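You operate a simulated robot arm through the tools that you are given. There is no shell and no other tool.

The job below is to be done with a simulated robot arm. You get a single attempt, and the scene is never put back.

Task
Leak-test the grey valve and bin it by its result.
Fine: valve from the bench tray; one test; vent before you lift the clamp arm; leave the arm up and shut the vent again.

The check looks at the end state, three seconds after you hand in, the way a careful person would. Anything else that was tipped, shoved, dropped, spilled or broken makes it a failure.

Robot
A 7-joint arm with a four-finger gripper, fixed in place. Base frame: the origin is on the floor under the middle of its stand, x ahead of it, y to its left, z up. Lengths are in m, angles in degrees, forces in N, time in s.
It reaches about 1.223 m from its shoulder. Its first joint turns from -69.0 to 172.0 degrees. Payload 3.67 kg.
The tool frame sits at the grasp point between the pads (the TCP): z along the fingers, y along the line on which they close. The tips reach 0.028 m beyond it. The gripper opens to 0.112 m; its body begins 0.073 m behind the TCP.
Orientation is told as [roll, pitch, yaw] about the base's x, y, z axes, in that order, counted from this pose: with the fingers straight down and closing along the base's y, the tool's x points along the base's -x, its y along +y and its z along -z.

Tools
- The arm moves only by the tool move_arm. Its argument "deltas" is one flat list of numbers, 7 for each row, row after row: the shift along the tool's x, y, z in units of 100 mm (1.0 is 100 mm), then the turn, a rotation vector about the tool's x, y, z in units of 60 degrees (1.0 is 60 degrees), then the finger opening in m, from 0 to 0.112. In form: [tx, ty, tz, rx, ry, rz, gripper, tx, ty, tz, rx, ry, rz, gripper, ...]. A call has 1 to 20 rows; each row is the pose to reach, as a shift and turn from the pose commanded when the call began, along the tool's axes at that moment. A call with a number of a shift or a turn outside -1 to 1 is refused whole. A row lasts 0.2 s, in which the tool goes at most 0.05 m and 8.6 degrees; a call with a longer step from one row to the next is refused whole, and so is a gripper value outside its range. Where a pose cannot be reached the arm comes as near as it can. A force on the tool above 90 N (or 10 N above the force at the start of the call, whichever is more), or a blocked arm, ends the call early, and 0.2 s more pass. Each finger travels about 0.1025 m/s and halts on what it meets, pressing with about 34 N; the grip force reading is that of the motor and also rises with nothing between the fingers. The clock runs only during rows and for 0.2 s after the last one: add rows that repeat a pose to give the fingers time. The reply holds the time, the measured pose of the TCP, the force on the tool along the base axes, the opening and the grip force, in the units named above and with some noise, with the torque about the TCP (base axes, N m) and any sound that the robot's microphone picked up.
- Cameras (640 x 400 px; columns grow to the right, rows downward): "scene" is fixed at [0.048, 0.5019, 1.5825]; the picture's right is [-0.81, -0.58, 0.00], its down [-0.16, 0.23, -0.96] and it looks along [0.56, -0.78, -0.28] (base axes); focal length 339 px, centre (320, 200). "wrist" rides on the gripper at [0.06, -0.018, -0.104] in the tool frame; the picture's right is [0.29, 0.96, 0.00], its down [-0.80, 0.24, -0.55] and it looks along [-0.53, 0.16, 0.83] (tool axes); focal length 234 px, centre (320, 200). There is no depth. A picture from a camera that has moved, and an enlarged one, comes with that camera's place and axes in the base frame and with its lens.
- grab_frame(camera): a new picture of that camera. No time passes.
- move_column(by): slides the trunk up (or, below 0, down) by that many m; the arm rides with it, the base frame stays. It gives what a move gives, with no picture.
- inspect(camera, box): a new picture of the part [left, top, right, bottom] of that camera's present view, enlarged. No time passes.
- close_job(): hands the job in; it is judged then, once.

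Places have to be worked out from the pictures, the camera data and where the tool is seen. Open the gripper and draw the arm clear of the work before you hand the job in, unless the task says otherwise.

The tools are called after "Emit:" as a command line: name --argument value ..., lists and objects as JSON in quotes. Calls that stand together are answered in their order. move_arm: Moves the arm, as the interface text tells. Its arguments: {"type":"object","properties":{"deltas":{"type":"array"}},"required":["deltas"]} The other tools are called the same way: move_column (by) moves the trunk up or down; grab_frame (camera) takes a picture; inspect (camera, box) takes an enlarged picture of a part of a camera's view; close_job () hands the job in.

At the start:

```text
time: 0.0
eef_pos: [0.558, -0.467, 1.3544]
ee_rot: [0.0, -0.1, 0.0]
force: [-0.1, 0.1, -0.3]
wrist_torque: [0.02, 0.0, -0.04]
opening: 0.112
gripper_force: 0.1
trunk travel left (down, up): [-0.75, 0.09]
```

scene: 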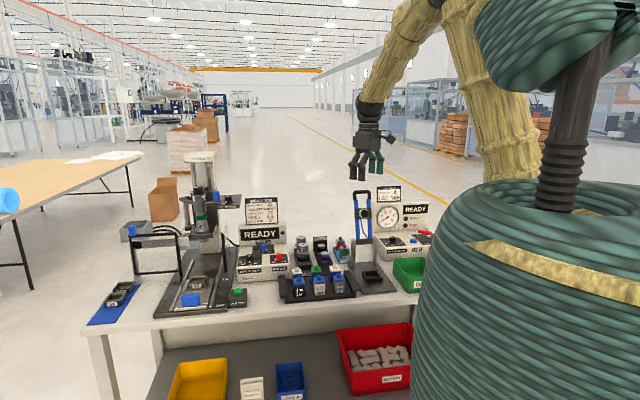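
wrist: 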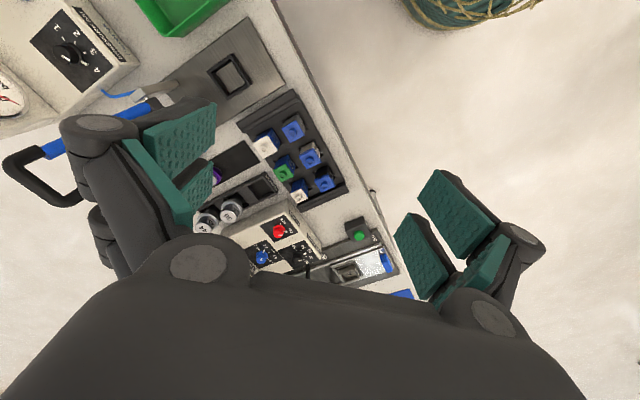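

The pictures show a bench with two stations, a press-like one and one with a gauge, a tray with valves, and bins. I enlarge parts of both views to read the labels and find the parts.

Emit:
inspect --camera "scene" --box '[270, 180, 440, 310]'

Emit:
inspect --camera "scene" --box '[80, 150, 300, 320]'

Emit:
inspect --camera "scene" --box '[150, 310, 430, 400]'

Emit:
inspect --camera "wrist" --box '[180, 20, 420, 300]'

```text
3.08 times, centred on (355, 245) of scene
camera zoom: at [0.048, 0.5019, 1.5825], right [-0.81, -0.58, 0.0], down [-0.16, 0.23, -0.96], along [0.56, -0.78, -0.28], focal length 1043 px, centre (212, 62)
```

zoom: 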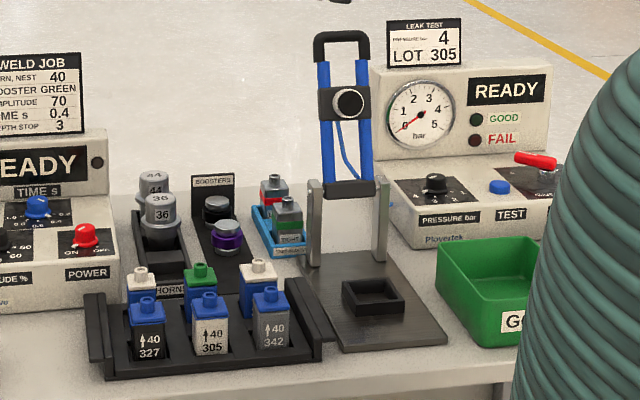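

```text
2.35 times, centred on (190, 235) of scene
camera zoom: at [0.048, 0.5019, 1.5825], right [-0.81, -0.58, 0.0], down [-0.16, 0.23, -0.96], along [0.56, -0.78, -0.28], focal length 798 px, centre (626, 118)
```

zoom: 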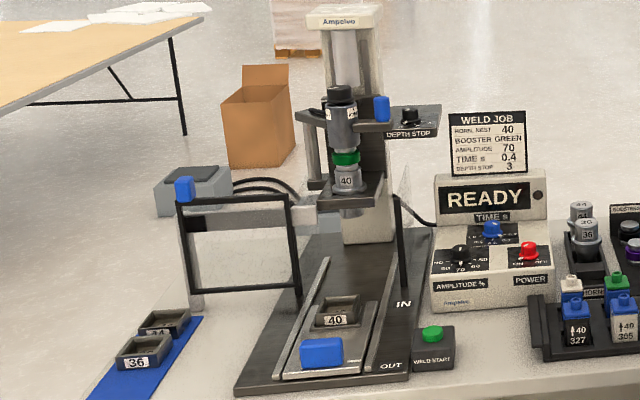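

```text
2.29 times, centred on (290, 355) of scene
camera zoom: at [0.048, 0.5019, 1.5825], right [-0.81, -0.58, 0.0], down [-0.16, 0.23, -0.96], along [0.56, -0.78, -0.28], focal length 775 px, centre (389, -154)
```

zoom: 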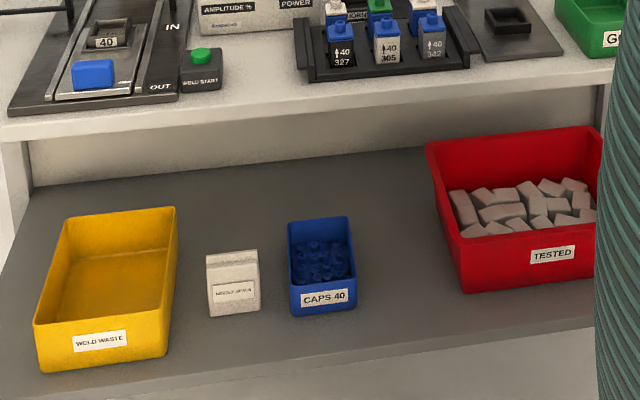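

```text
1.43 times, centred on (300, 160) of wrist
camera zoom: at [0.4978, -0.486, 1.4583], right [-0.29, 0.96, 0.0], down [0.8, 0.24, 0.55], along [0.53, 0.16, -0.83], focal length 334 px, centre (349, 257)
```

zoom: 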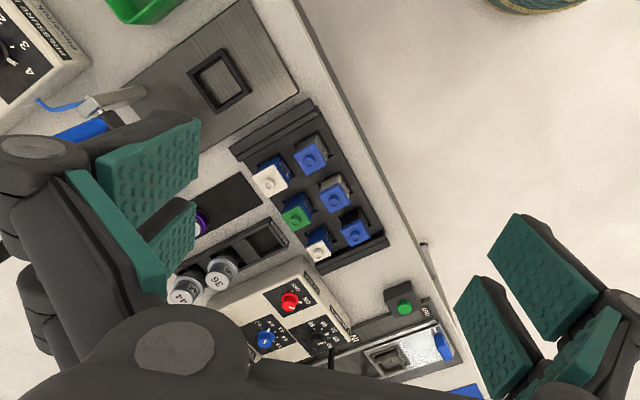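

I enlarge further to read valve labels, the test card, knob, lever and bin labels.

Emit:
inspect --camera "scene" --box '[285, 225, 365, 305]'

Emit:
inspect --camera "scene" --box '[365, 180, 445, 260]'

Emit:
inspect --camera "scene" --box '[330, 320, 430, 400]'

Emit:
inspect --camera "wrist" --box '[0, 0, 200, 130]'

Emit:
inspect --camera "wrist" --box '[200, 60, 360, 220]'

Emit:
inspect --camera "scene" --box '[325, 220, 355, 250]'

```text
5.00 times, centred on (325, 265) of scene
camera zoom: at [0.048, 0.5019, 1.5825], right [-0.81, -0.58, 0.0], down [-0.16, 0.23, -0.96], along [0.56, -0.78, -0.28], focal length 1695 px, centre (295, -125)
```

zoom: 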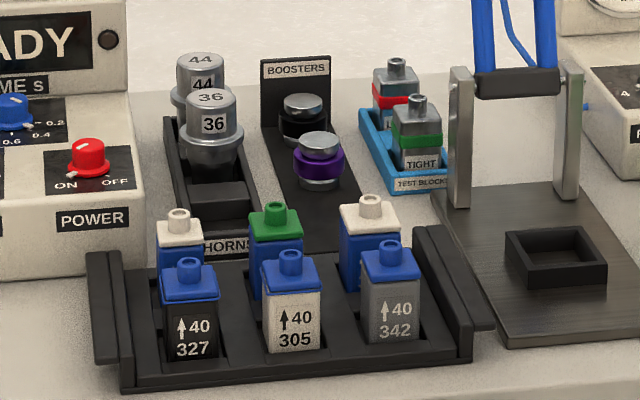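

```text
5.00 times, centred on (405, 220) of scene
camera zoom: at [0.048, 0.5019, 1.5825], right [-0.81, -0.58, 0.0], down [-0.16, 0.23, -0.96], along [0.56, -0.78, -0.28], focal length 1695 px, centre (-105, 100)
```

zoom: 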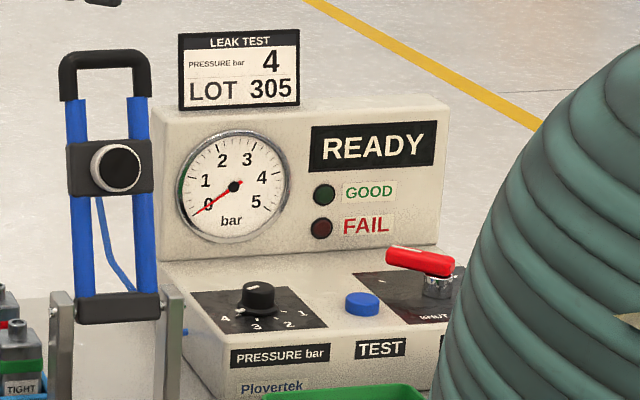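

```text
5.00 times, centred on (380, 360) of scene
camera zoom: at [0.048, 0.5019, 1.5825], right [-0.81, -0.58, 0.0], down [-0.16, 0.23, -0.96], along [0.56, -0.78, -0.28], focal length 1695 px, centre (20, -600)
```

zoom: 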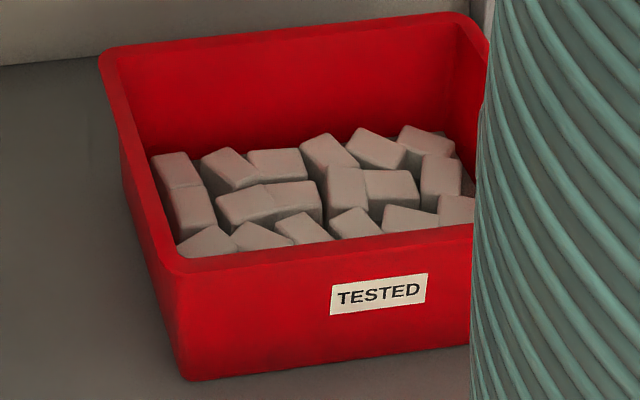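

```text
3.08 times, centred on (100, 65) of wrist
camera zoom: at [0.4978, -0.486, 1.4583], right [-0.29, 0.96, 0.0], down [0.8, 0.24, 0.55], along [0.53, 0.16, -0.83], focal length 720 px, centre (997, 615)
```

zoom: 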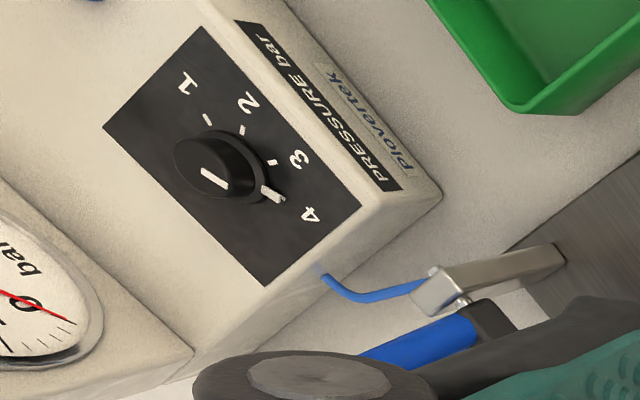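

```text
2.50 times, centred on (280, 140) of wrist
camera zoom: at [0.4978, -0.486, 1.4583], right [-0.29, 0.96, 0.0], down [0.8, 0.24, 0.55], along [0.53, 0.16, -0.83], focal length 585 px, centre (420, 350)
```

zoom: 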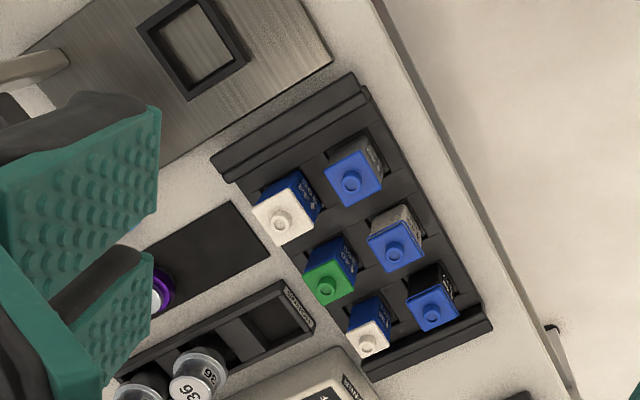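

```text
13.33 times, centred on (340, 235) of scene
camera zoom: at [0.048, 0.5019, 1.5825], right [-0.81, -0.58, 0.0], down [-0.16, 0.23, -0.96], along [0.56, -0.78, -0.28], focal length 4520 px, centre (53, -267)
```

zoom: 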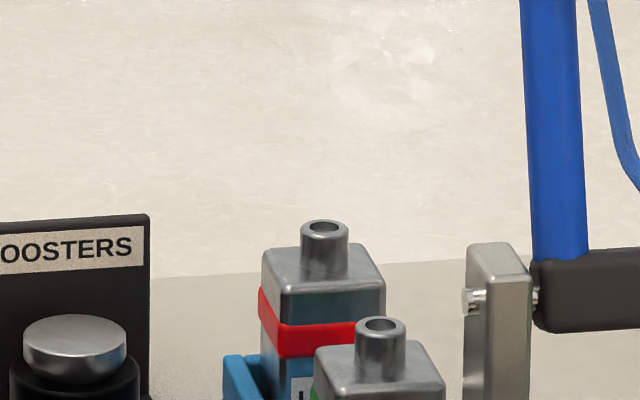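

Readable now: the grey valve (342) is at the right end of the tray's front row, the tester card says 4 bar, and a TEST button and a red vent lever are on the console. I turn the tool to face the bench squarely and shift toward the tester, staying high, to look closer.

Emit:
move_arm --deltas '[0.08, -0.14, 0, 0, 0, 0.126, 0.112, 0.16, -0.28, 0, 0, 0, 0.252, 0.112, 0.24, -0.42, 0, 0, 0, 0.378, 0.112, 0.32, -0.57, 0, 0, 0, 0.504, 0.112, 0.4, -0.71, 0, 0, 0, 0.63, 0.112, 0.48, -0.85, 0, 0, 0, 0.756, 0.112, 0.56, -1.0, 0, 0, 0, 0.883, 0.112]'

Emit:
grab_frame --camera "wrist"

Emit:
grab_frame --camera "scene"

```text
time: 1.6
eef_pos: [0.5028, -0.5684, 1.3547]
ee_rot: [0.1, 0.0, -52.9]
force: [-0.5, 0.7, -0.8]
wrist_torque: [0.05, 0.01, 0.0]
opening: 0.112
gripper_force: 0.1
trunk travel left (down, up): [-0.75, 0.09]
```

```text
taken
camera wrist: at [0.4514, -0.5315, 1.4583], right [0.59, 0.81, 0.0], down [0.67, -0.49, 0.55], along [0.45, -0.33, -0.83], focal length 234 px, centre (320, 200)
```

wrist: 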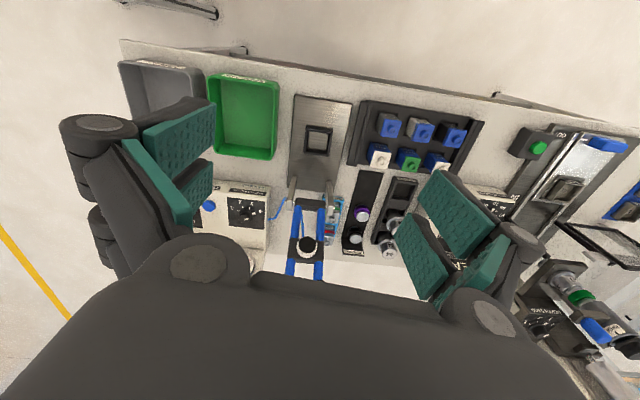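

```text
taken
```

scene: 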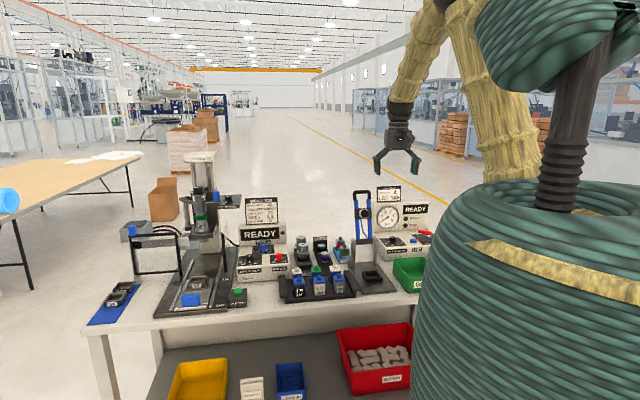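

A grey bin sits next to the green one at the bench's right end. I enlarge the wrist view to read labels and place things.

Emit:
inspect --camera "wrist" --box '[100, 30, 300, 155]'

Emit:
inspect --camera "wrist" --box '[180, 150, 340, 290]'

Emit:
inspect --camera "wrist" --box '[280, 80, 500, 220]'

```text
3.20 times, centred on (200, 92) of wrist
camera zoom: at [0.4514, -0.5315, 1.4583], right [0.59, 0.81, 0.0], down [0.67, -0.49, 0.55], along [0.45, -0.33, -0.83], focal length 749 px, centre (704, 544)
```

zoom: 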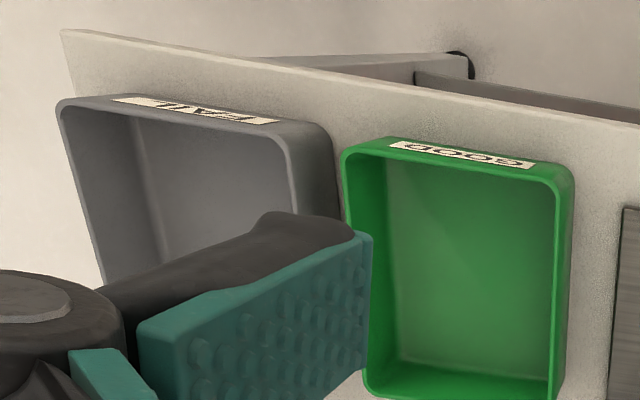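

```text
2.86 times, centred on (260, 220) of wrist
camera zoom: at [0.4514, -0.5315, 1.4583], right [0.59, 0.81, 0.0], down [0.67, -0.49, 0.55], along [0.45, -0.33, -0.83], focal length 669 px, centre (491, 143)
```

zoom: 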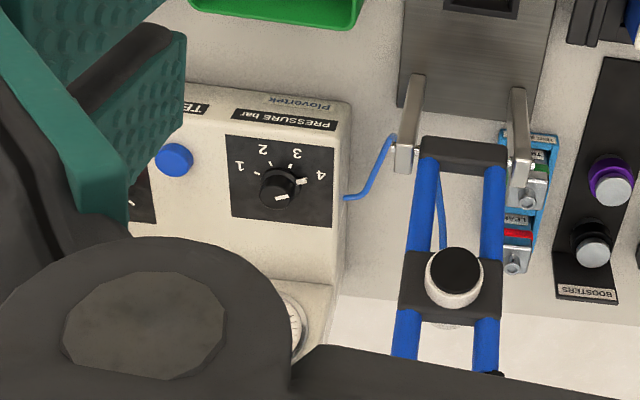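

```text
2.86 times, centred on (390, 150) of wrist
camera zoom: at [0.4514, -0.5315, 1.4583], right [0.59, 0.81, 0.0], down [0.67, -0.49, 0.55], along [0.45, -0.33, -0.83], focal length 669 px, centre (120, 343)
```

zoom: 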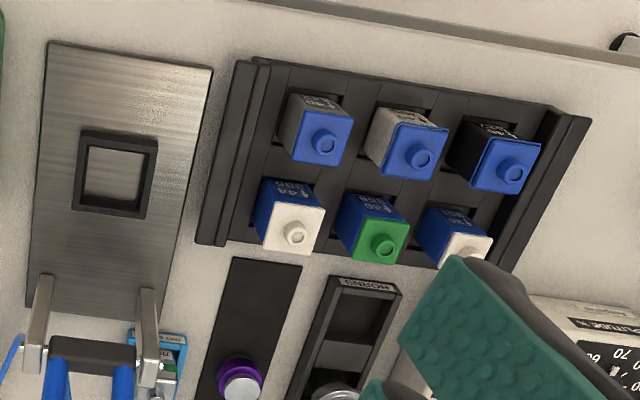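

Labels: grey bin is FAIL, green is GOOD; the bench runs at about 45°, nest near (0.615,-0.662,0.88), clamp hinge near (0.70,-0.74,0.985), clamp upright to z≈1.19. I square the tool to yaw -45 and move further over toward the console, high above the clamp, to read the knob and vent lever.

Emit:
move_arm --deltas '[-0.33, -0.2, 0.0, 0, 0, -0.044, 0.112, -0.66, -0.4, 0.0, 0, 0, -0.088, 0.112, -1.0, -0.6, 0.0, 0, 0, -0.132, 0.112]'

Emit:
move_arm --deltas '[-0.33, -0.3, 0.1, 0, 0, 0, 0.112, -0.66, -0.6, 0.2, 0, 0, 0, 0.112, -1.0, -0.8, 0.3, 0, 0, 0, 0.112]'

Emit:
grab_frame --camera "wrist"

Emit:
grab_frame --camera "scene"

```text
time: 2.4
eef_pos: [0.516, -0.6864, 1.3539]
ee_rot: [0.2, 0.0, -45.1]
force: [-0.6, 0.1, -0.5]
wrist_torque: [0.06, 0.01, -0.02]
opening: 0.1124
gripper_force: 0.1
trunk travel left (down, up): [-0.75, 0.09]
```

```text
time: 3.2
eef_pos: [0.5293, -0.8154, 1.3221]
ee_rot: [0.1, 0.2, -45.0]
force: [0.2, 0.3, 0.3]
wrist_torque: [0.0, -0.02, 0.0]
opening: 0.112
gripper_force: 0.0
trunk travel left (down, up): [-0.75, 0.09]
```

```text
taken
camera wrist: at [0.4743, -0.7863, 1.4249], right [0.47, 0.88, 0.0], down [0.73, -0.4, 0.55], along [0.49, -0.26, -0.83], focal length 234 px, centre (320, 200)
```

wrist: 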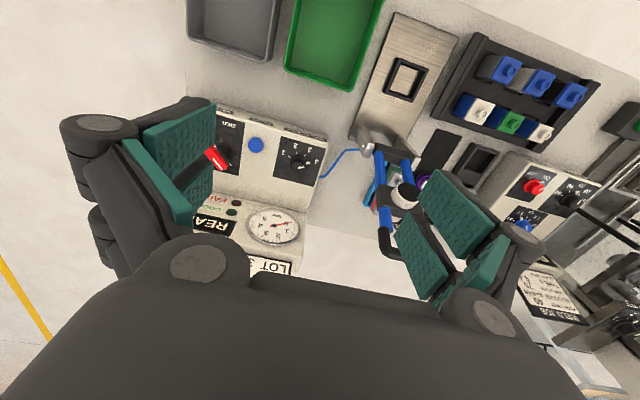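

```text
taken
```

scene: 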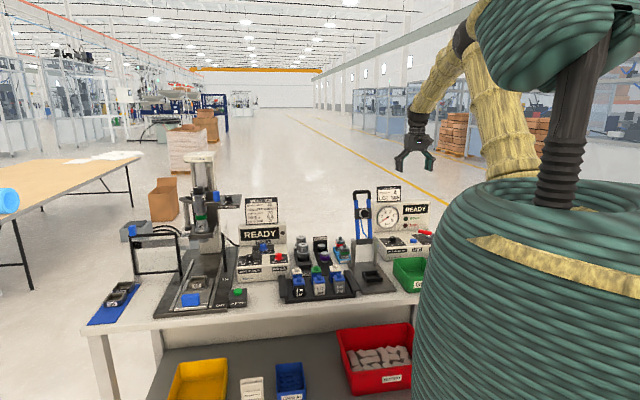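

The console is in view between the fingers. I enlarge it for the knob setting and the vent lever's labels.

Emit:
inspect --camera "wrist" --box '[200, 90, 340, 190]'

Emit:
inspect --camera "wrist" --box '[250, 120, 330, 190]'

Emit:
inspect --camera "wrist" --box '[330, 110, 450, 260]'

```text
4.00 times, centred on (270, 140) of wrist
camera zoom: at [0.4743, -0.7863, 1.4249], right [0.47, 0.88, 0.0], down [0.73, -0.4, 0.55], along [0.49, -0.26, -0.83], focal length 937 px, centre (520, 440)
```

zoom: 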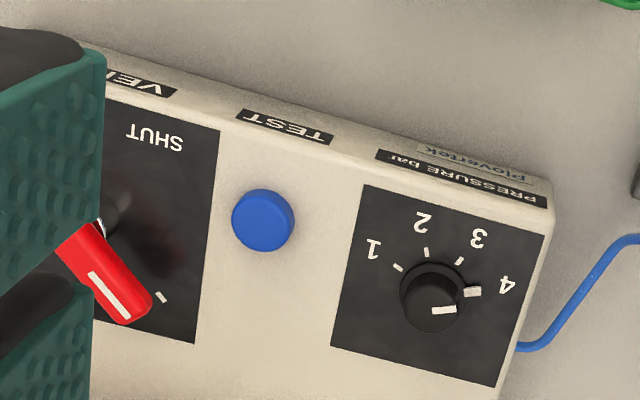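

```text
5.71 times, centred on (290, 155) of wrist
camera zoom: at [0.4743, -0.7863, 1.4249], right [0.47, 0.88, 0.0], down [0.73, -0.4, 0.55], along [0.49, -0.26, -0.83], focal length 1338 px, centre (491, 457)
```

zoom: 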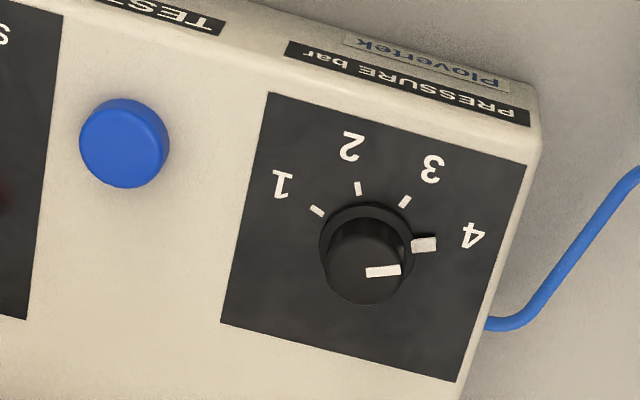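

```text
2.67 times, centred on (390, 185) of wrist
camera zoom: at [0.4743, -0.7863, 1.4249], right [0.47, 0.88, 0.0], down [0.73, -0.4, 0.55], along [0.49, -0.26, -0.83], focal length 624 px, centre (133, 240)
```

zoom: 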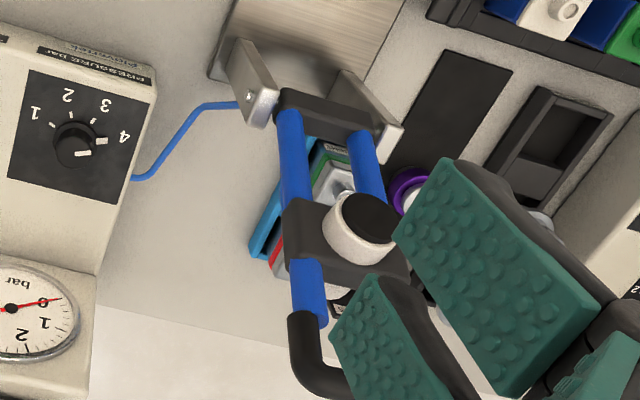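

The knob points at 4, as the card asks. The vent lever appears not to be pointing at SHUT, so I shift along the bench to see it fully.

Emit:
move_arm --deltas '[0, -0.4, 0.1, 0, 0, 0, 0.112, 0, -0.8, 0.2, 0, 0, 0, 0.112]'

Emit:
grab_frame --camera "wrist"

Emit:
inspect --camera "wrist" --box '[230, 80, 390, 200]'

```text
time: 3.8
eef_pos: [0.4704, -0.8745, 1.2998]
ee_rot: [0.2, 0.3, -45.0]
force: [-0.5, -0.6, 0.5]
wrist_torque: [0.01, -0.03, 0.02]
opening: 0.1121
gripper_force: 0.2
trunk travel left (down, up): [-0.75, 0.09]
```

```text
taken
camera wrist: at [0.4164, -0.8453, 1.4033], right [0.47, 0.88, 0.0], down [0.73, -0.4, 0.55], along [0.49, -0.26, -0.83], focal length 234 px, centre (320, 200)
```

wrist: 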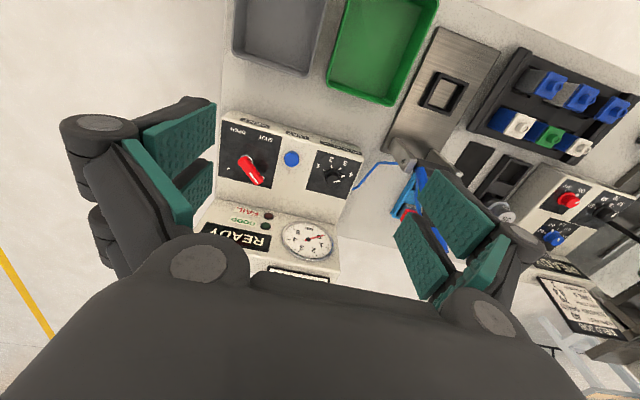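

```text
3.33 times, centred on (310, 140) of wrist
camera zoom: at [0.4164, -0.8453, 1.4033], right [0.47, 0.88, 0.0], down [0.73, -0.4, 0.55], along [0.49, -0.26, -0.83], focal length 781 px, centre (353, 400)
```

zoom: 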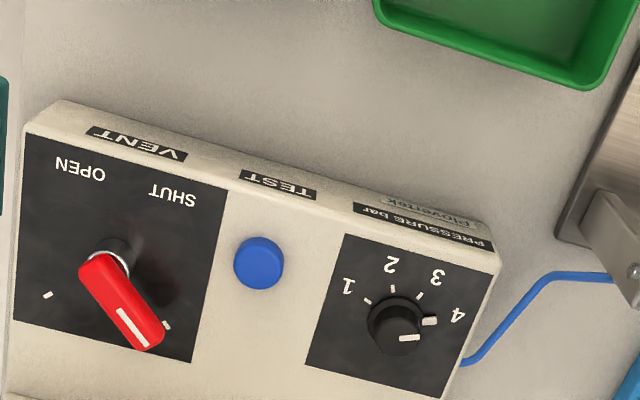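

The vent lever points at the SHUT tick, OPEN is 90° away toward the other side, and the knob is at 4; so the tester is ready. Now I go back along the bench at height to the grey valve, which I judge at about (0.675,-0.498, top 0.935).

Emit:
move_arm --deltas '[0.1, 0.33, 0, 0, 0, 0, 0.112, 0.2, 0.66, 0, 0, 0, 0, 0.112, 0.3, 1.0, 0, 0, 0, 0, 0.112]'

Emit:
move_arm --deltas '[0.1, 0.33, 0, 0, 0, 0, 0.112, 0.2, 0.66, 0, 0, 0, 0, 0.112, 0.3, 1.0, 0, 0, 0, 0, 0.112]'

Emit:
move_arm --deltas '[0.1, 0.33, 0, 0, 0, 0, 0.112, 0.2, 0.66, 0, 0, 0, 0, 0.112, 0.4, 1.0, 0, 0, 0, 0, 0.112]'

Emit:
move_arm --deltas '[0.1, 0.33, 0.3, 0, 0, 0, 0.112, 0.2, 0.66, 0.6, 0, 0, 0, 0.112, 0.3, 1.0, 1.0, 0, 0, 0, 0.112]'

Emit:
grab_frame --camera "wrist"

Emit:
grab_frame --camera "scene"

```text
time: 4.6
eef_pos: [0.5219, -0.7656, 1.3109]
ee_rot: [-0.4, -0.3, -45.1]
force: [0.7, -0.9, -0.5]
wrist_torque: [0.08, 0.03, 0.0]
opening: 0.1121
gripper_force: 0.0
trunk travel left (down, up): [-0.75, 0.09]
```

```text
time: 5.4
eef_pos: [0.5722, -0.6845, 1.3046]
ee_rot: [0.1, 0.0, -45.1]
force: [0.7, 0.1, 0.0]
wrist_torque: [0.02, 0.0, 0.02]
opening: 0.1119
gripper_force: 0.0
trunk travel left (down, up): [-0.75, 0.09]
```

```text
time: 6.2
eef_pos: [0.6139, -0.5782, 1.3073]
ee_rot: [-0.2, -0.2, -45.0]
force: [-0.7, 0.8, 0.2]
wrist_torque: [-0.09, 0.03, -0.01]
opening: 0.1122
gripper_force: 0.0
trunk travel left (down, up): [-0.75, 0.09]
```

```text
refused: row 3 steps farther than a row can; nothing moved
```

```text
taken
camera wrist: at [0.5576, -0.5494, 1.4106], right [0.47, 0.88, 0.0], down [0.73, -0.39, 0.56], along [0.49, -0.27, -0.83], focal length 234 px, centre (320, 200)
```

wrist: 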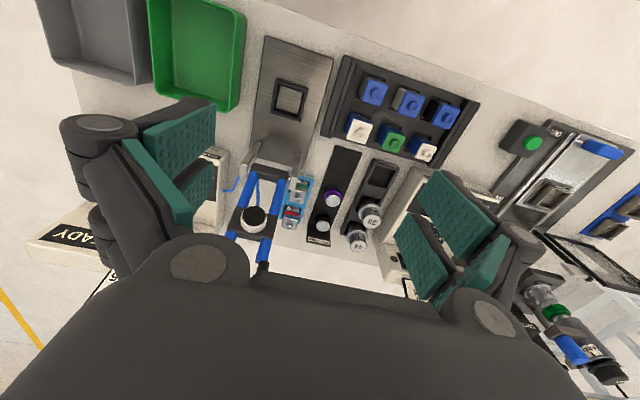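

```text
taken
```

scene: 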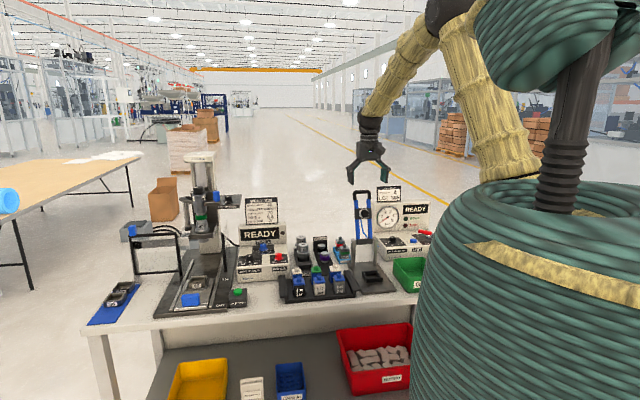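

The tray is in view below. I enlarge it to place the valve more exactly.

Emit:
inspect --camera "wrist" --box '[240, 30, 480, 180]'

Emit:
inspect --camera "wrist" --box '[220, 120, 340, 280]'

```text
2.67 times, centred on (360, 105) of wrist
camera zoom: at [0.5576, -0.5494, 1.4106], right [0.47, 0.88, 0.0], down [0.73, -0.39, 0.56], along [0.49, -0.27, -0.83], focal length 624 px, centre (213, 453)
```

zoom: 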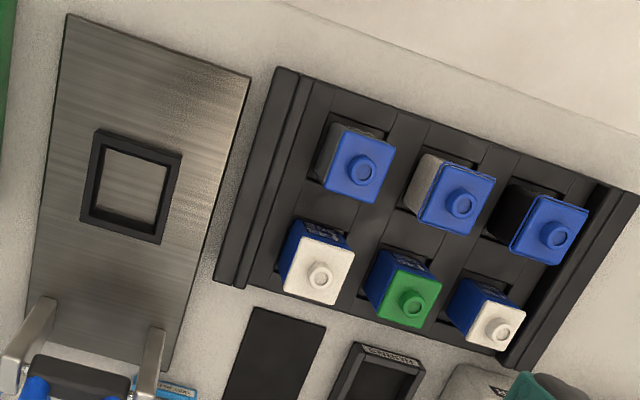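

```text
2.50 times, centred on (280, 200) of wrist
camera zoom: at [0.5576, -0.5494, 1.4106], right [0.47, 0.88, 0.0], down [0.73, -0.39, 0.56], along [0.49, -0.27, -0.83], focal length 585 px, centre (420, 200)
```

zoom: 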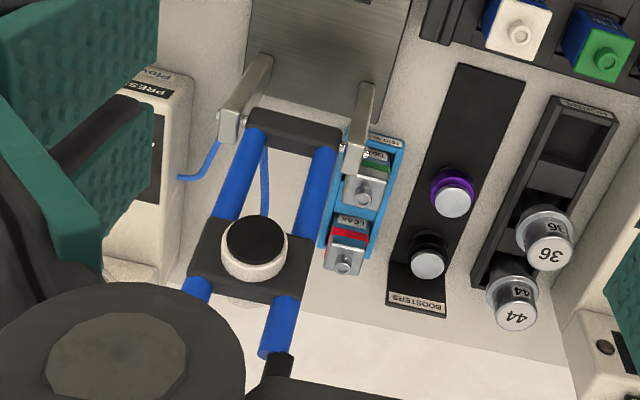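

I check the fingers' thickness in the scene view before choosing the grasp opening.

Emit:
inspect --camera "scene" --box '[335, 110, 415, 190]'

Emit:
inspect --camera "wrist" --box '[380, 150, 560, 320]'

```text
5.00 times, centred on (375, 150) of scene
camera zoom: at [0.048, 0.5019, 1.5825], right [-0.81, -0.58, 0.0], down [-0.16, 0.23, -0.96], along [0.56, -0.78, -0.28], focal length 1695 px, centre (45, 450)
```

zoom: 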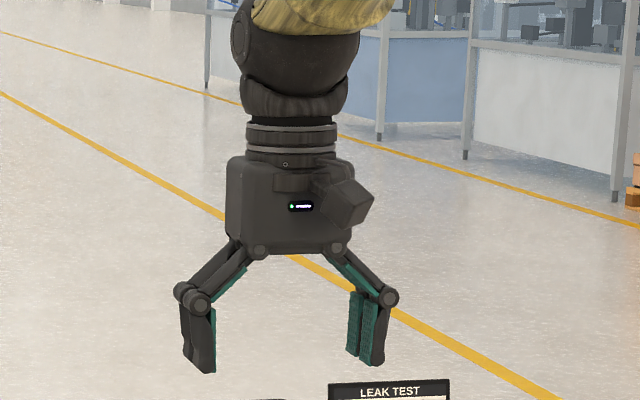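

```text
2.35 times, centred on (470, 235) of wrist
camera zoom: at [0.5576, -0.5494, 1.4106], right [0.47, 0.88, 0.0], down [0.73, -0.39, 0.56], along [0.49, -0.27, -0.83], focal length 551 px, centre (-33, 118)
```

zoom: 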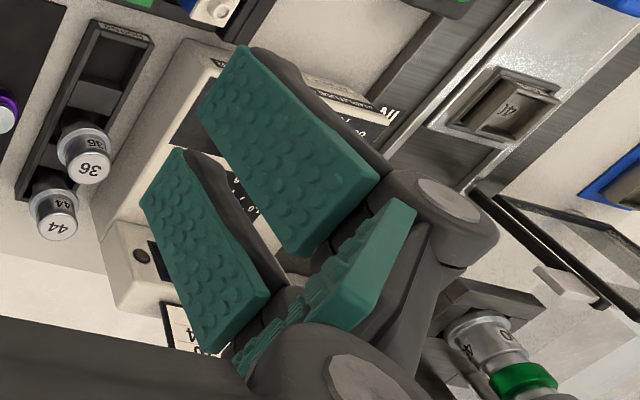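

The finger slabs look about 18 mm thick with knuckles about 50 mm above the tips, and the valve caps are about 40 mm with ~36 mm gaps. I move over the grey valve and lower to have a closer look at the gaps and the tray rail.

Emit:
move_arm --deltas '[0.04, 0.26, 0.25, 0, 0, 0, 0.09, 0.08, 0.52, 0.5, 0, 0, 0, 0.07, 0.11, 0.76, 0.75, 0, 0, 0, 0.065, 0.14, 1.0, 1.0, 0, 0, 0, 0.065]'

Emit:
move_arm --deltas '[0, 0, 0.4, 0, 0, 0, 0.065, 0, 0, 0.8, 0, 0, 0, 0.065, 0, 0, 0.8, 0, 0, 0, 0.065]'

Emit:
grab_frame --camera "wrist"

Emit:
inspect --camera "scene" --box '[275, 170, 395, 310]'

```text
time: 7.2
eef_pos: [0.6767, -0.5054, 1.2033]
ee_rot: [-0.1, 0.1, -44.9]
force: [0.3, -0.6, -0.6]
wrist_torque: [-0.01, 0.05, 0.01]
opening: 0.065
gripper_force: 0.1
trunk travel left (down, up): [-0.75, 0.09]
```

```text
time: 8.0
eef_pos: [0.6736, -0.5036, 1.1262]
ee_rot: [0.0, -0.2, -45.0]
force: [0.5, -0.3, 0.4]
wrist_torque: [-0.02, 0.0, 0.01]
opening: 0.0651
gripper_force: 0.1
trunk travel left (down, up): [-0.75, 0.09]
```

```text
taken
camera wrist: at [0.6175, -0.4739, 1.2287], right [0.47, 0.88, 0.0], down [0.73, -0.39, 0.56], along [0.49, -0.26, -0.83], focal length 234 px, centre (320, 200)
```

wrist: 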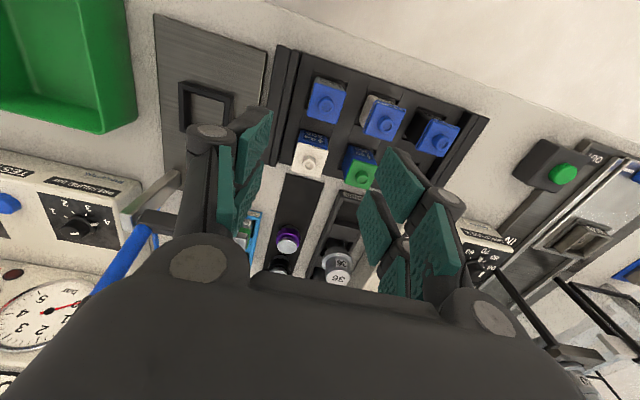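

```text
2.86 times, centred on (335, 240) of scene
camera zoom: at [0.048, 0.5019, 1.5825], right [-0.81, -0.58, 0.0], down [-0.16, 0.23, -0.96], along [0.56, -0.78, -0.28], focal length 968 px, centre (277, 86)
```

zoom: 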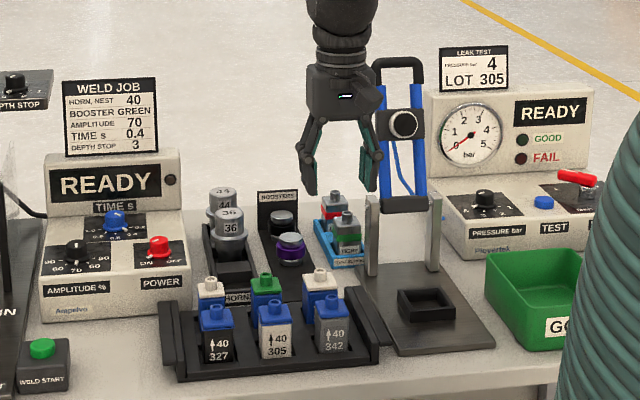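

I enlarge the current wrist view to refine the valve's place relative to the gripper and see the rail.

Emit:
inspect --camera "wrist" --box '[250, 40, 410, 140]'

Emit:
inspect --camera "scene" --box '[325, 255, 365, 305]'

```text
4.00 times, centred on (330, 90) of wrist
camera zoom: at [0.6175, -0.4739, 1.2287], right [0.47, 0.88, 0.0], down [0.73, -0.39, 0.56], along [0.49, -0.26, -0.83], focal length 937 px, centre (280, 640)
```

zoom: 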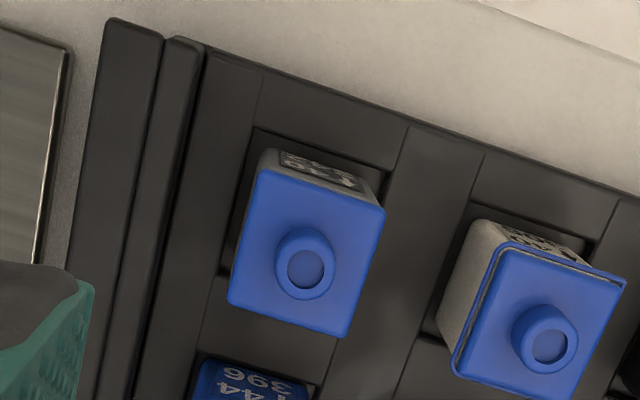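

```text
8.00 times, centred on (345, 280) of scene
camera zoom: at [0.048, 0.5019, 1.5825], right [-0.81, -0.58, 0.0], down [-0.16, 0.23, -0.96], along [0.56, -0.78, -0.28], focal length 2712 px, centre (120, -440)
```

zoom: 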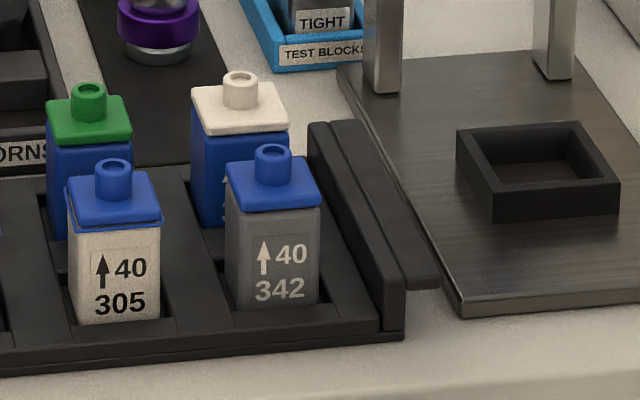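

I check the rail height on the tray near the grey valve with a stronger enlargement.

Emit:
inspect --camera "scene" --box '[340, 268, 365, 300]'

Emit:
inspect --camera "wrist" --box '[260, 30, 330, 130]'

```text
12.50 times, centred on (352, 284) of scene
camera zoom: at [0.048, 0.5019, 1.5825], right [-0.81, -0.58, 0.0], down [-0.16, 0.23, -0.96], along [0.56, -0.78, -0.28], focal length 4237 px, centre (-86, -850)
```

zoom: 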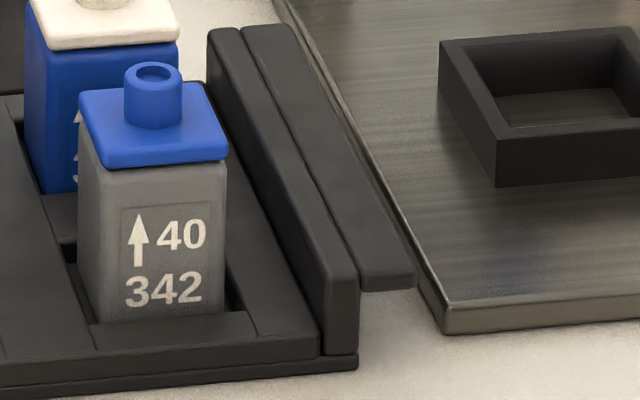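

```text
4.00 times, centred on (295, 80) of wrist
camera zoom: at [0.6175, -0.4739, 1.2287], right [0.47, 0.88, 0.0], down [0.73, -0.39, 0.56], along [0.49, -0.26, -0.83], focal length 937 px, centre (420, 680)
```

zoom: 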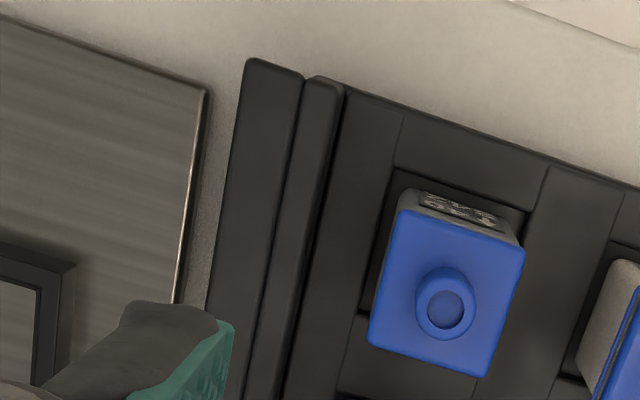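

The valve's cap centre I judge at about (0.6745,-0.496), 40 mm wide, cap top ≈0.922, with the tray rail top ≈0.887 about 23 mm beside it. I centre over it with a 56 mm opening and lower to just above it for a check.

Emit:
move_arm --deltas '[0.05, 0.057, 0.3, 0, 0, 0, 0.056, 0.05, 0.057, 0.65, 0, 0, 0, 0.056, 0.05, 0.057, 1.0, 0, 0, 0, 0.056, 0.05, 0.057, 1.0, 0, 0, 0, 0.056]'

Emit:
move_arm --deltas '[0, 0, 0.2, 0, 0, 0, 0.056, 0, 0, 0.35, 0, 0, 0, 0.056, 0, 0, 0.35, 0, 0, 0, 0.056]'

Emit:
grab_frame --camera "wrist"

Emit:
inspect --camera "scene" --box '[285, 190, 395, 310]'

```text
time: 9.0
eef_pos: [0.6748, -0.496, 1.0255]
ee_rot: [0.0, -0.1, -45.0]
force: [-0.1, 0.2, 0.3]
wrist_torque: [-0.01, -0.04, 0.0]
opening: 0.056
gripper_force: 0.1
trunk travel left (down, up): [-0.75, 0.09]
```

```text
time: 9.8
eef_pos: [0.6759, -0.497, 0.9904]
ee_rot: [0.0, 0.0, -45.1]
force: [-0.8, 0.1, 0.6]
wrist_torque: [0.01, -0.01, 0.0]
opening: 0.0561
gripper_force: 0.0
trunk travel left (down, up): [-0.75, 0.09]
```

```text
taken
camera wrist: at [0.6196, -0.4671, 1.0939], right [0.47, 0.88, 0.0], down [0.73, -0.39, 0.55], along [0.49, -0.26, -0.83], focal length 234 px, centre (320, 200)
```

wrist: 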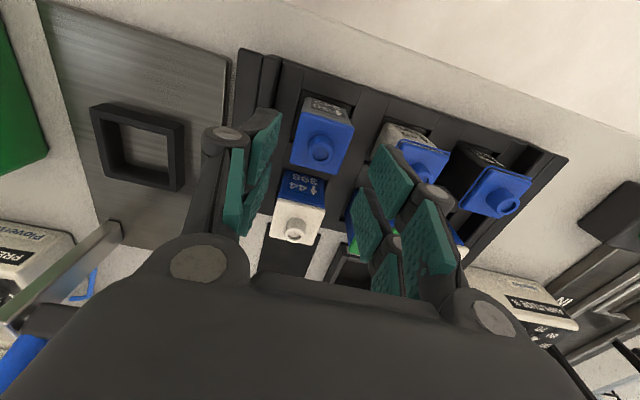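

```text
3.33 times, centred on (340, 250) of scene
camera zoom: at [0.048, 0.5019, 1.5825], right [-0.81, -0.58, 0.0], down [-0.16, 0.23, -0.96], along [0.56, -0.78, -0.28], focal length 1130 px, centre (253, 33)
```

zoom: 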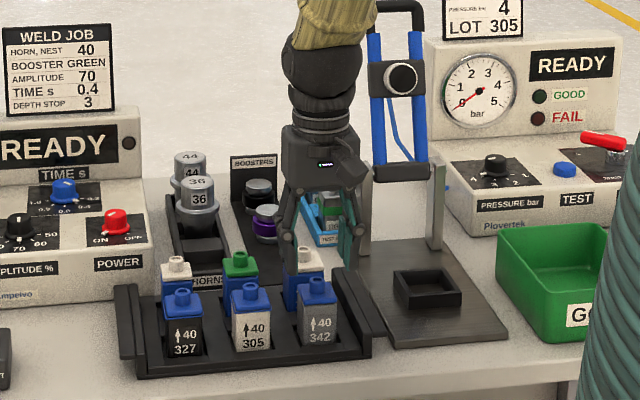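

The nipple lies right on the tool axis in the wrist view. I lower to z≈0.917 (tips just above the rail height) and check clearance before closing.

Emit:
move_arm --deltas '[0, 0, 0.25, 0, 0, 0, 0.056, 0, 0, 0.5, 0, 0, 0, 0.056, 0, 0, 0.73, 0, 0, 0, 0.056, 0, 0, 0.73, 0, 0, 0, 0.056]'

Emit:
grab_frame --camera "wrist"

Emit:
inspect --camera "scene" --box '[300, 230, 380, 310]'

```text
time: 10.8
eef_pos: [0.6746, -0.4964, 0.9178]
ee_rot: [0.1, -0.1, -45.0]
force: [-0.8, -0.4, 0.3]
wrist_torque: [0.0, 0.0, 0.03]
opening: 0.056
gripper_force: 0.0
trunk travel left (down, up): [-0.75, 0.09]
```

```text
taken
camera wrist: at [0.6187, -0.4668, 1.0203], right [0.47, 0.88, 0.0], down [0.73, -0.39, 0.55], along [0.49, -0.26, -0.83], focal length 234 px, centre (320, 200)
```

wrist: 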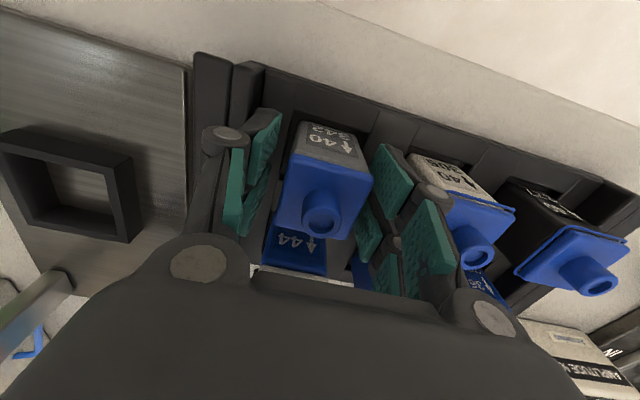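

```text
5.00 times, centred on (340, 270) of scene
camera zoom: at [0.048, 0.5019, 1.5825], right [-0.81, -0.58, 0.0], down [-0.16, 0.23, -0.96], along [0.56, -0.78, -0.28], focal length 1695 px, centre (220, -150)
```

zoom: 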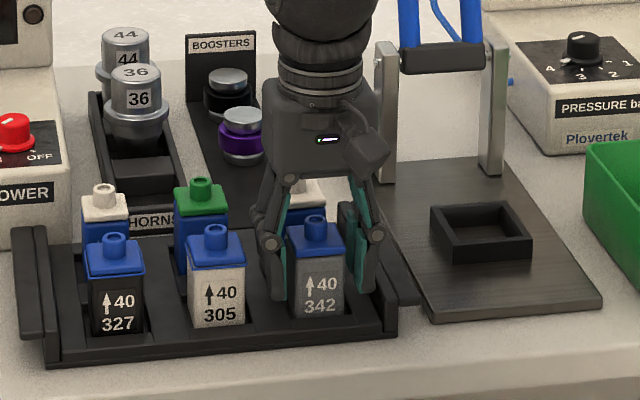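

The pads straddle the grey valve with clear gaps on both sides. I close on it.

Emit:
move_arm --deltas '[0, 0, 0, 0, 0, 0, 0.048, 0, 0, 0, 0, 0, 0, 0.04, 0, 0, 0, 0, 0, 0, 0.032, 0, 0, 0, 0, 0, 0, 0.03, 0, 0, 0, 0, 0, 0, 0.03]'

Emit:
grab_frame --camera "wrist"

```text
time: 12.0
eef_pos: [0.675, -0.496, 0.9171]
ee_rot: [0.0, 0.0, -45.0]
force: [-0.4, 1.1, 0.1]
wrist_torque: [0.02, 0.02, 0.02]
opening: 0.0395
gripper_force: 33.9
trunk travel left (down, up): [-0.75, 0.09]
```

```text
taken
camera wrist: at [0.619, -0.4671, 1.0201], right [0.47, 0.88, 0.0], down [0.73, -0.39, 0.55], along [0.49, -0.26, -0.83], focal length 234 px, centre (320, 200)
```

wrist: 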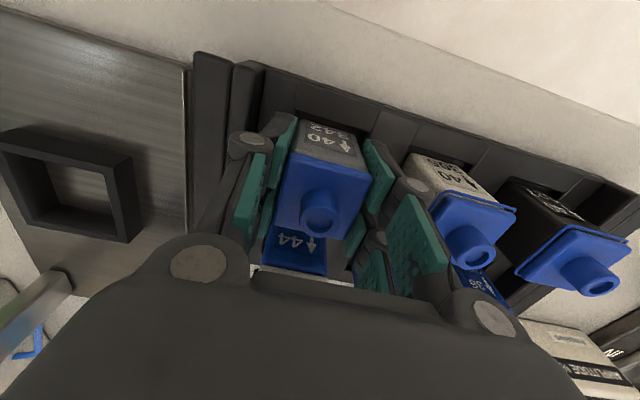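

The valve is held at 39.5 mm with full grip force. I lift it straight up slowly and look.

Emit:
move_arm --deltas '[0, 0, -0.15, 0, 0, 0, 0.03, 0, 0, -0.3, 0, 0, 0, 0.03, 0, 0, -0.5, 0, 0, 0, 0.03, 0, 0, -0.75, 0, 0, 0, 0.03, 0, 0, -1.0, 0, 0, 0, 0.03, 0, 0, -1.0, 0, 0, 0, 0.03]'

Emit:
grab_frame --camera "wrist"

Emit:
inspect --camera "scene" --box '[300, 200, 400, 310]'

```text
time: 13.4
eef_pos: [0.6761, -0.4969, 1.0161]
ee_rot: [0.0, 0.2, -45.0]
force: [-1.3, -0.3, -1.3]
wrist_torque: [0.02, 0.04, -0.01]
opening: 0.0395
gripper_force: 34.2
trunk travel left (down, up): [-0.75, 0.09]
```

```text
taken
camera wrist: at [0.6199, -0.4678, 1.1199], right [0.47, 0.88, 0.0], down [0.73, -0.39, 0.55], along [0.49, -0.26, -0.83], focal length 234 px, centre (320, 200)
```

wrist: 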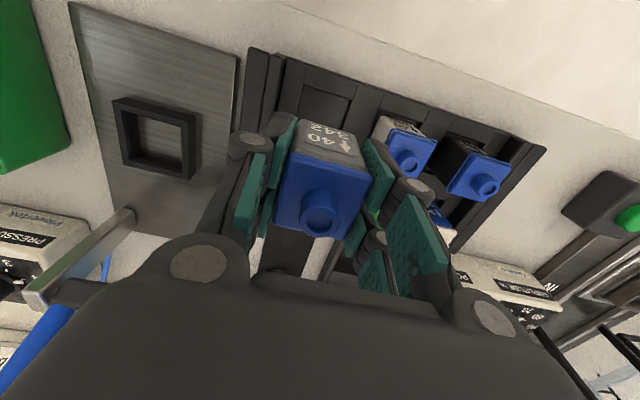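

```text
3.64 times, centred on (350, 255) of scene
camera zoom: at [0.048, 0.5019, 1.5825], right [-0.81, -0.58, 0.0], down [-0.16, 0.23, -0.96], along [0.56, -0.78, -0.28], focal length 1233 px, centre (211, 0)
```

zoom: 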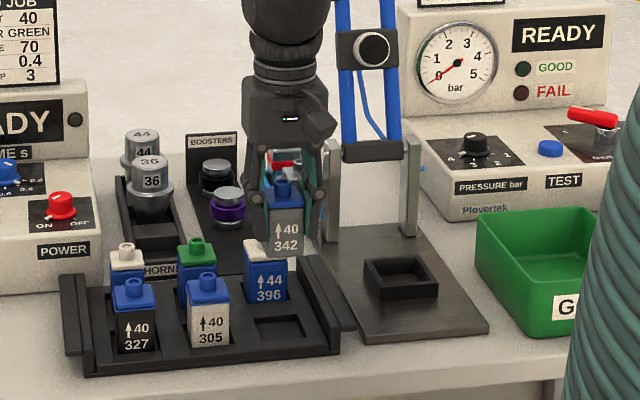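

The valve is out cleanly and hangs upright. Next I measure the nest's place from this view.

Emit:
inspect --camera "wrist" --box '[60, 60, 260, 210]'

Emit:
inspect --camera "scene" --box '[345, 255, 395, 300]'

```text
2.67 times, centred on (160, 135) of wrist
camera zoom: at [0.6199, -0.4678, 1.1199], right [0.47, 0.88, 0.0], down [0.73, -0.39, 0.55], along [0.49, -0.26, -0.83], focal length 624 px, centre (747, 373)
```

zoom: 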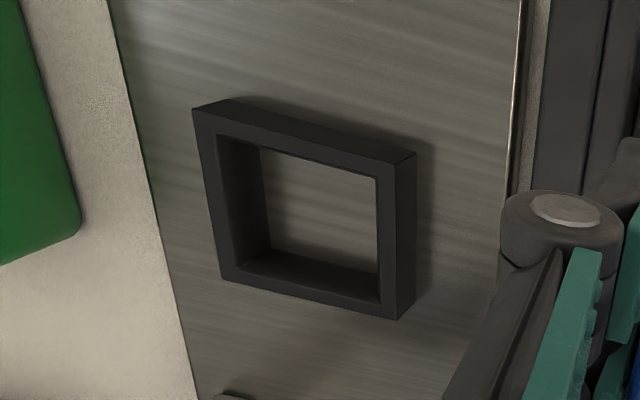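

```text
8.89 times, centred on (370, 278) of scene
camera zoom: at [0.048, 0.5019, 1.5825], right [-0.81, -0.58, 0.0], down [-0.16, 0.23, -0.96], along [0.56, -0.78, -0.28], focal length 3013 px, centre (-124, -489)
```

zoom: 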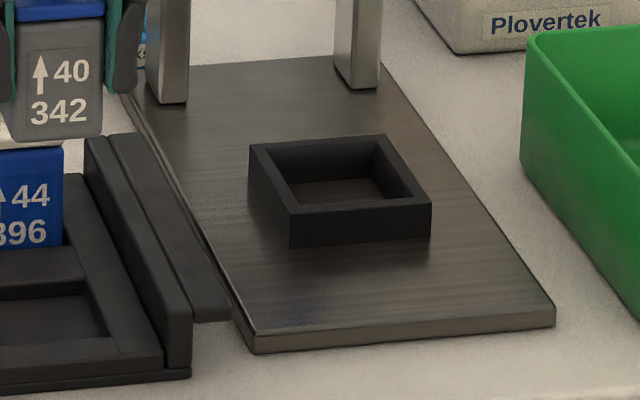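

Nest centre works out at about (0.614,-0.661) with rim top ≈0.885. I carry the valve over there at safe height.

Emit:
move_arm --deltas '[-0.05, -0.2, -0.2, 0, 0, 0, 0.03, -0.1, -0.4, -0.2, 0, 0, 0, 0.03, -0.2, -0.6, -0.2, 0, 0, 0, 0.03, -0.3, -0.8, -0.2, 0, 0, 0, 0.03]'

Emit:
move_arm --deltas '[-0.1, -0.2, 0, 0, 0, 0, 0.03, -0.2, -0.4, 0, 0, 0, 0, 0.03, -0.32, -0.6, 0, 0, 0, 0, 0.03, -0.434, -0.794, 0, 0, 0, 0, 0.03, -0.434, -0.794, 0, 0, 0, 0, 0.03, -0.434, -0.794, 0, 0, 0, 0, 0.03]'

Emit:
grab_frame --camera "wrist"

Emit:
inspect --camera "scene" --box '[310, 180, 430, 310]'

```text
time: 14.4
eef_pos: [0.6395, -0.575, 1.0367]
ee_rot: [0.0, 0.0, -45.0]
force: [-0.1, -0.2, -0.7]
wrist_torque: [0.01, -0.04, -0.02]
opening: 0.0395
gripper_force: 33.9
trunk travel left (down, up): [-0.75, 0.09]
```

```text
time: 15.8
eef_pos: [0.6139, -0.6624, 1.037]
ee_rot: [0.0, -0.1, -45.0]
force: [0.1, -0.3, -1.0]
wrist_torque: [-0.03, 0.01, -0.01]
opening: 0.0395
gripper_force: 33.6
trunk travel left (down, up): [-0.75, 0.09]
```

```text
taken
camera wrist: at [0.5581, -0.6325, 1.14], right [0.47, 0.88, 0.0], down [0.73, -0.39, 0.55], along [0.49, -0.26, -0.83], focal length 234 px, centre (320, 200)
```

wrist: 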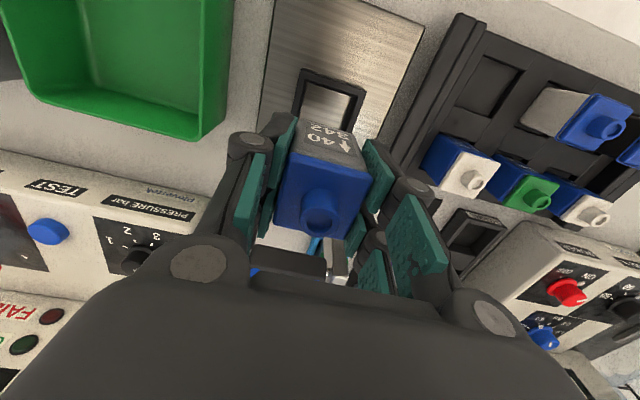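

```text
3.08 times, centred on (370, 245) of scene
camera zoom: at [0.048, 0.5019, 1.5825], right [-0.81, -0.58, 0.0], down [-0.16, 0.23, -0.96], along [0.56, -0.78, -0.28], focal length 1043 px, centre (166, 62)
```

zoom: 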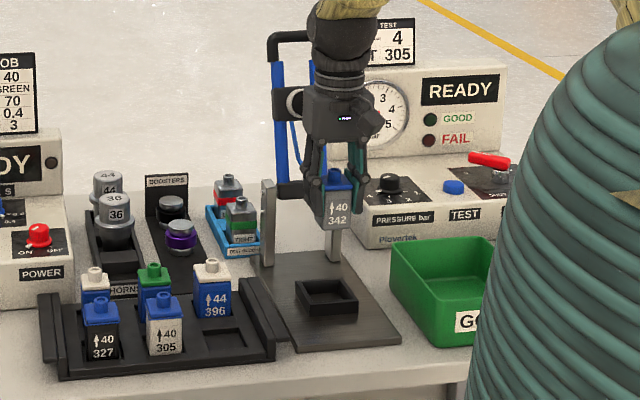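

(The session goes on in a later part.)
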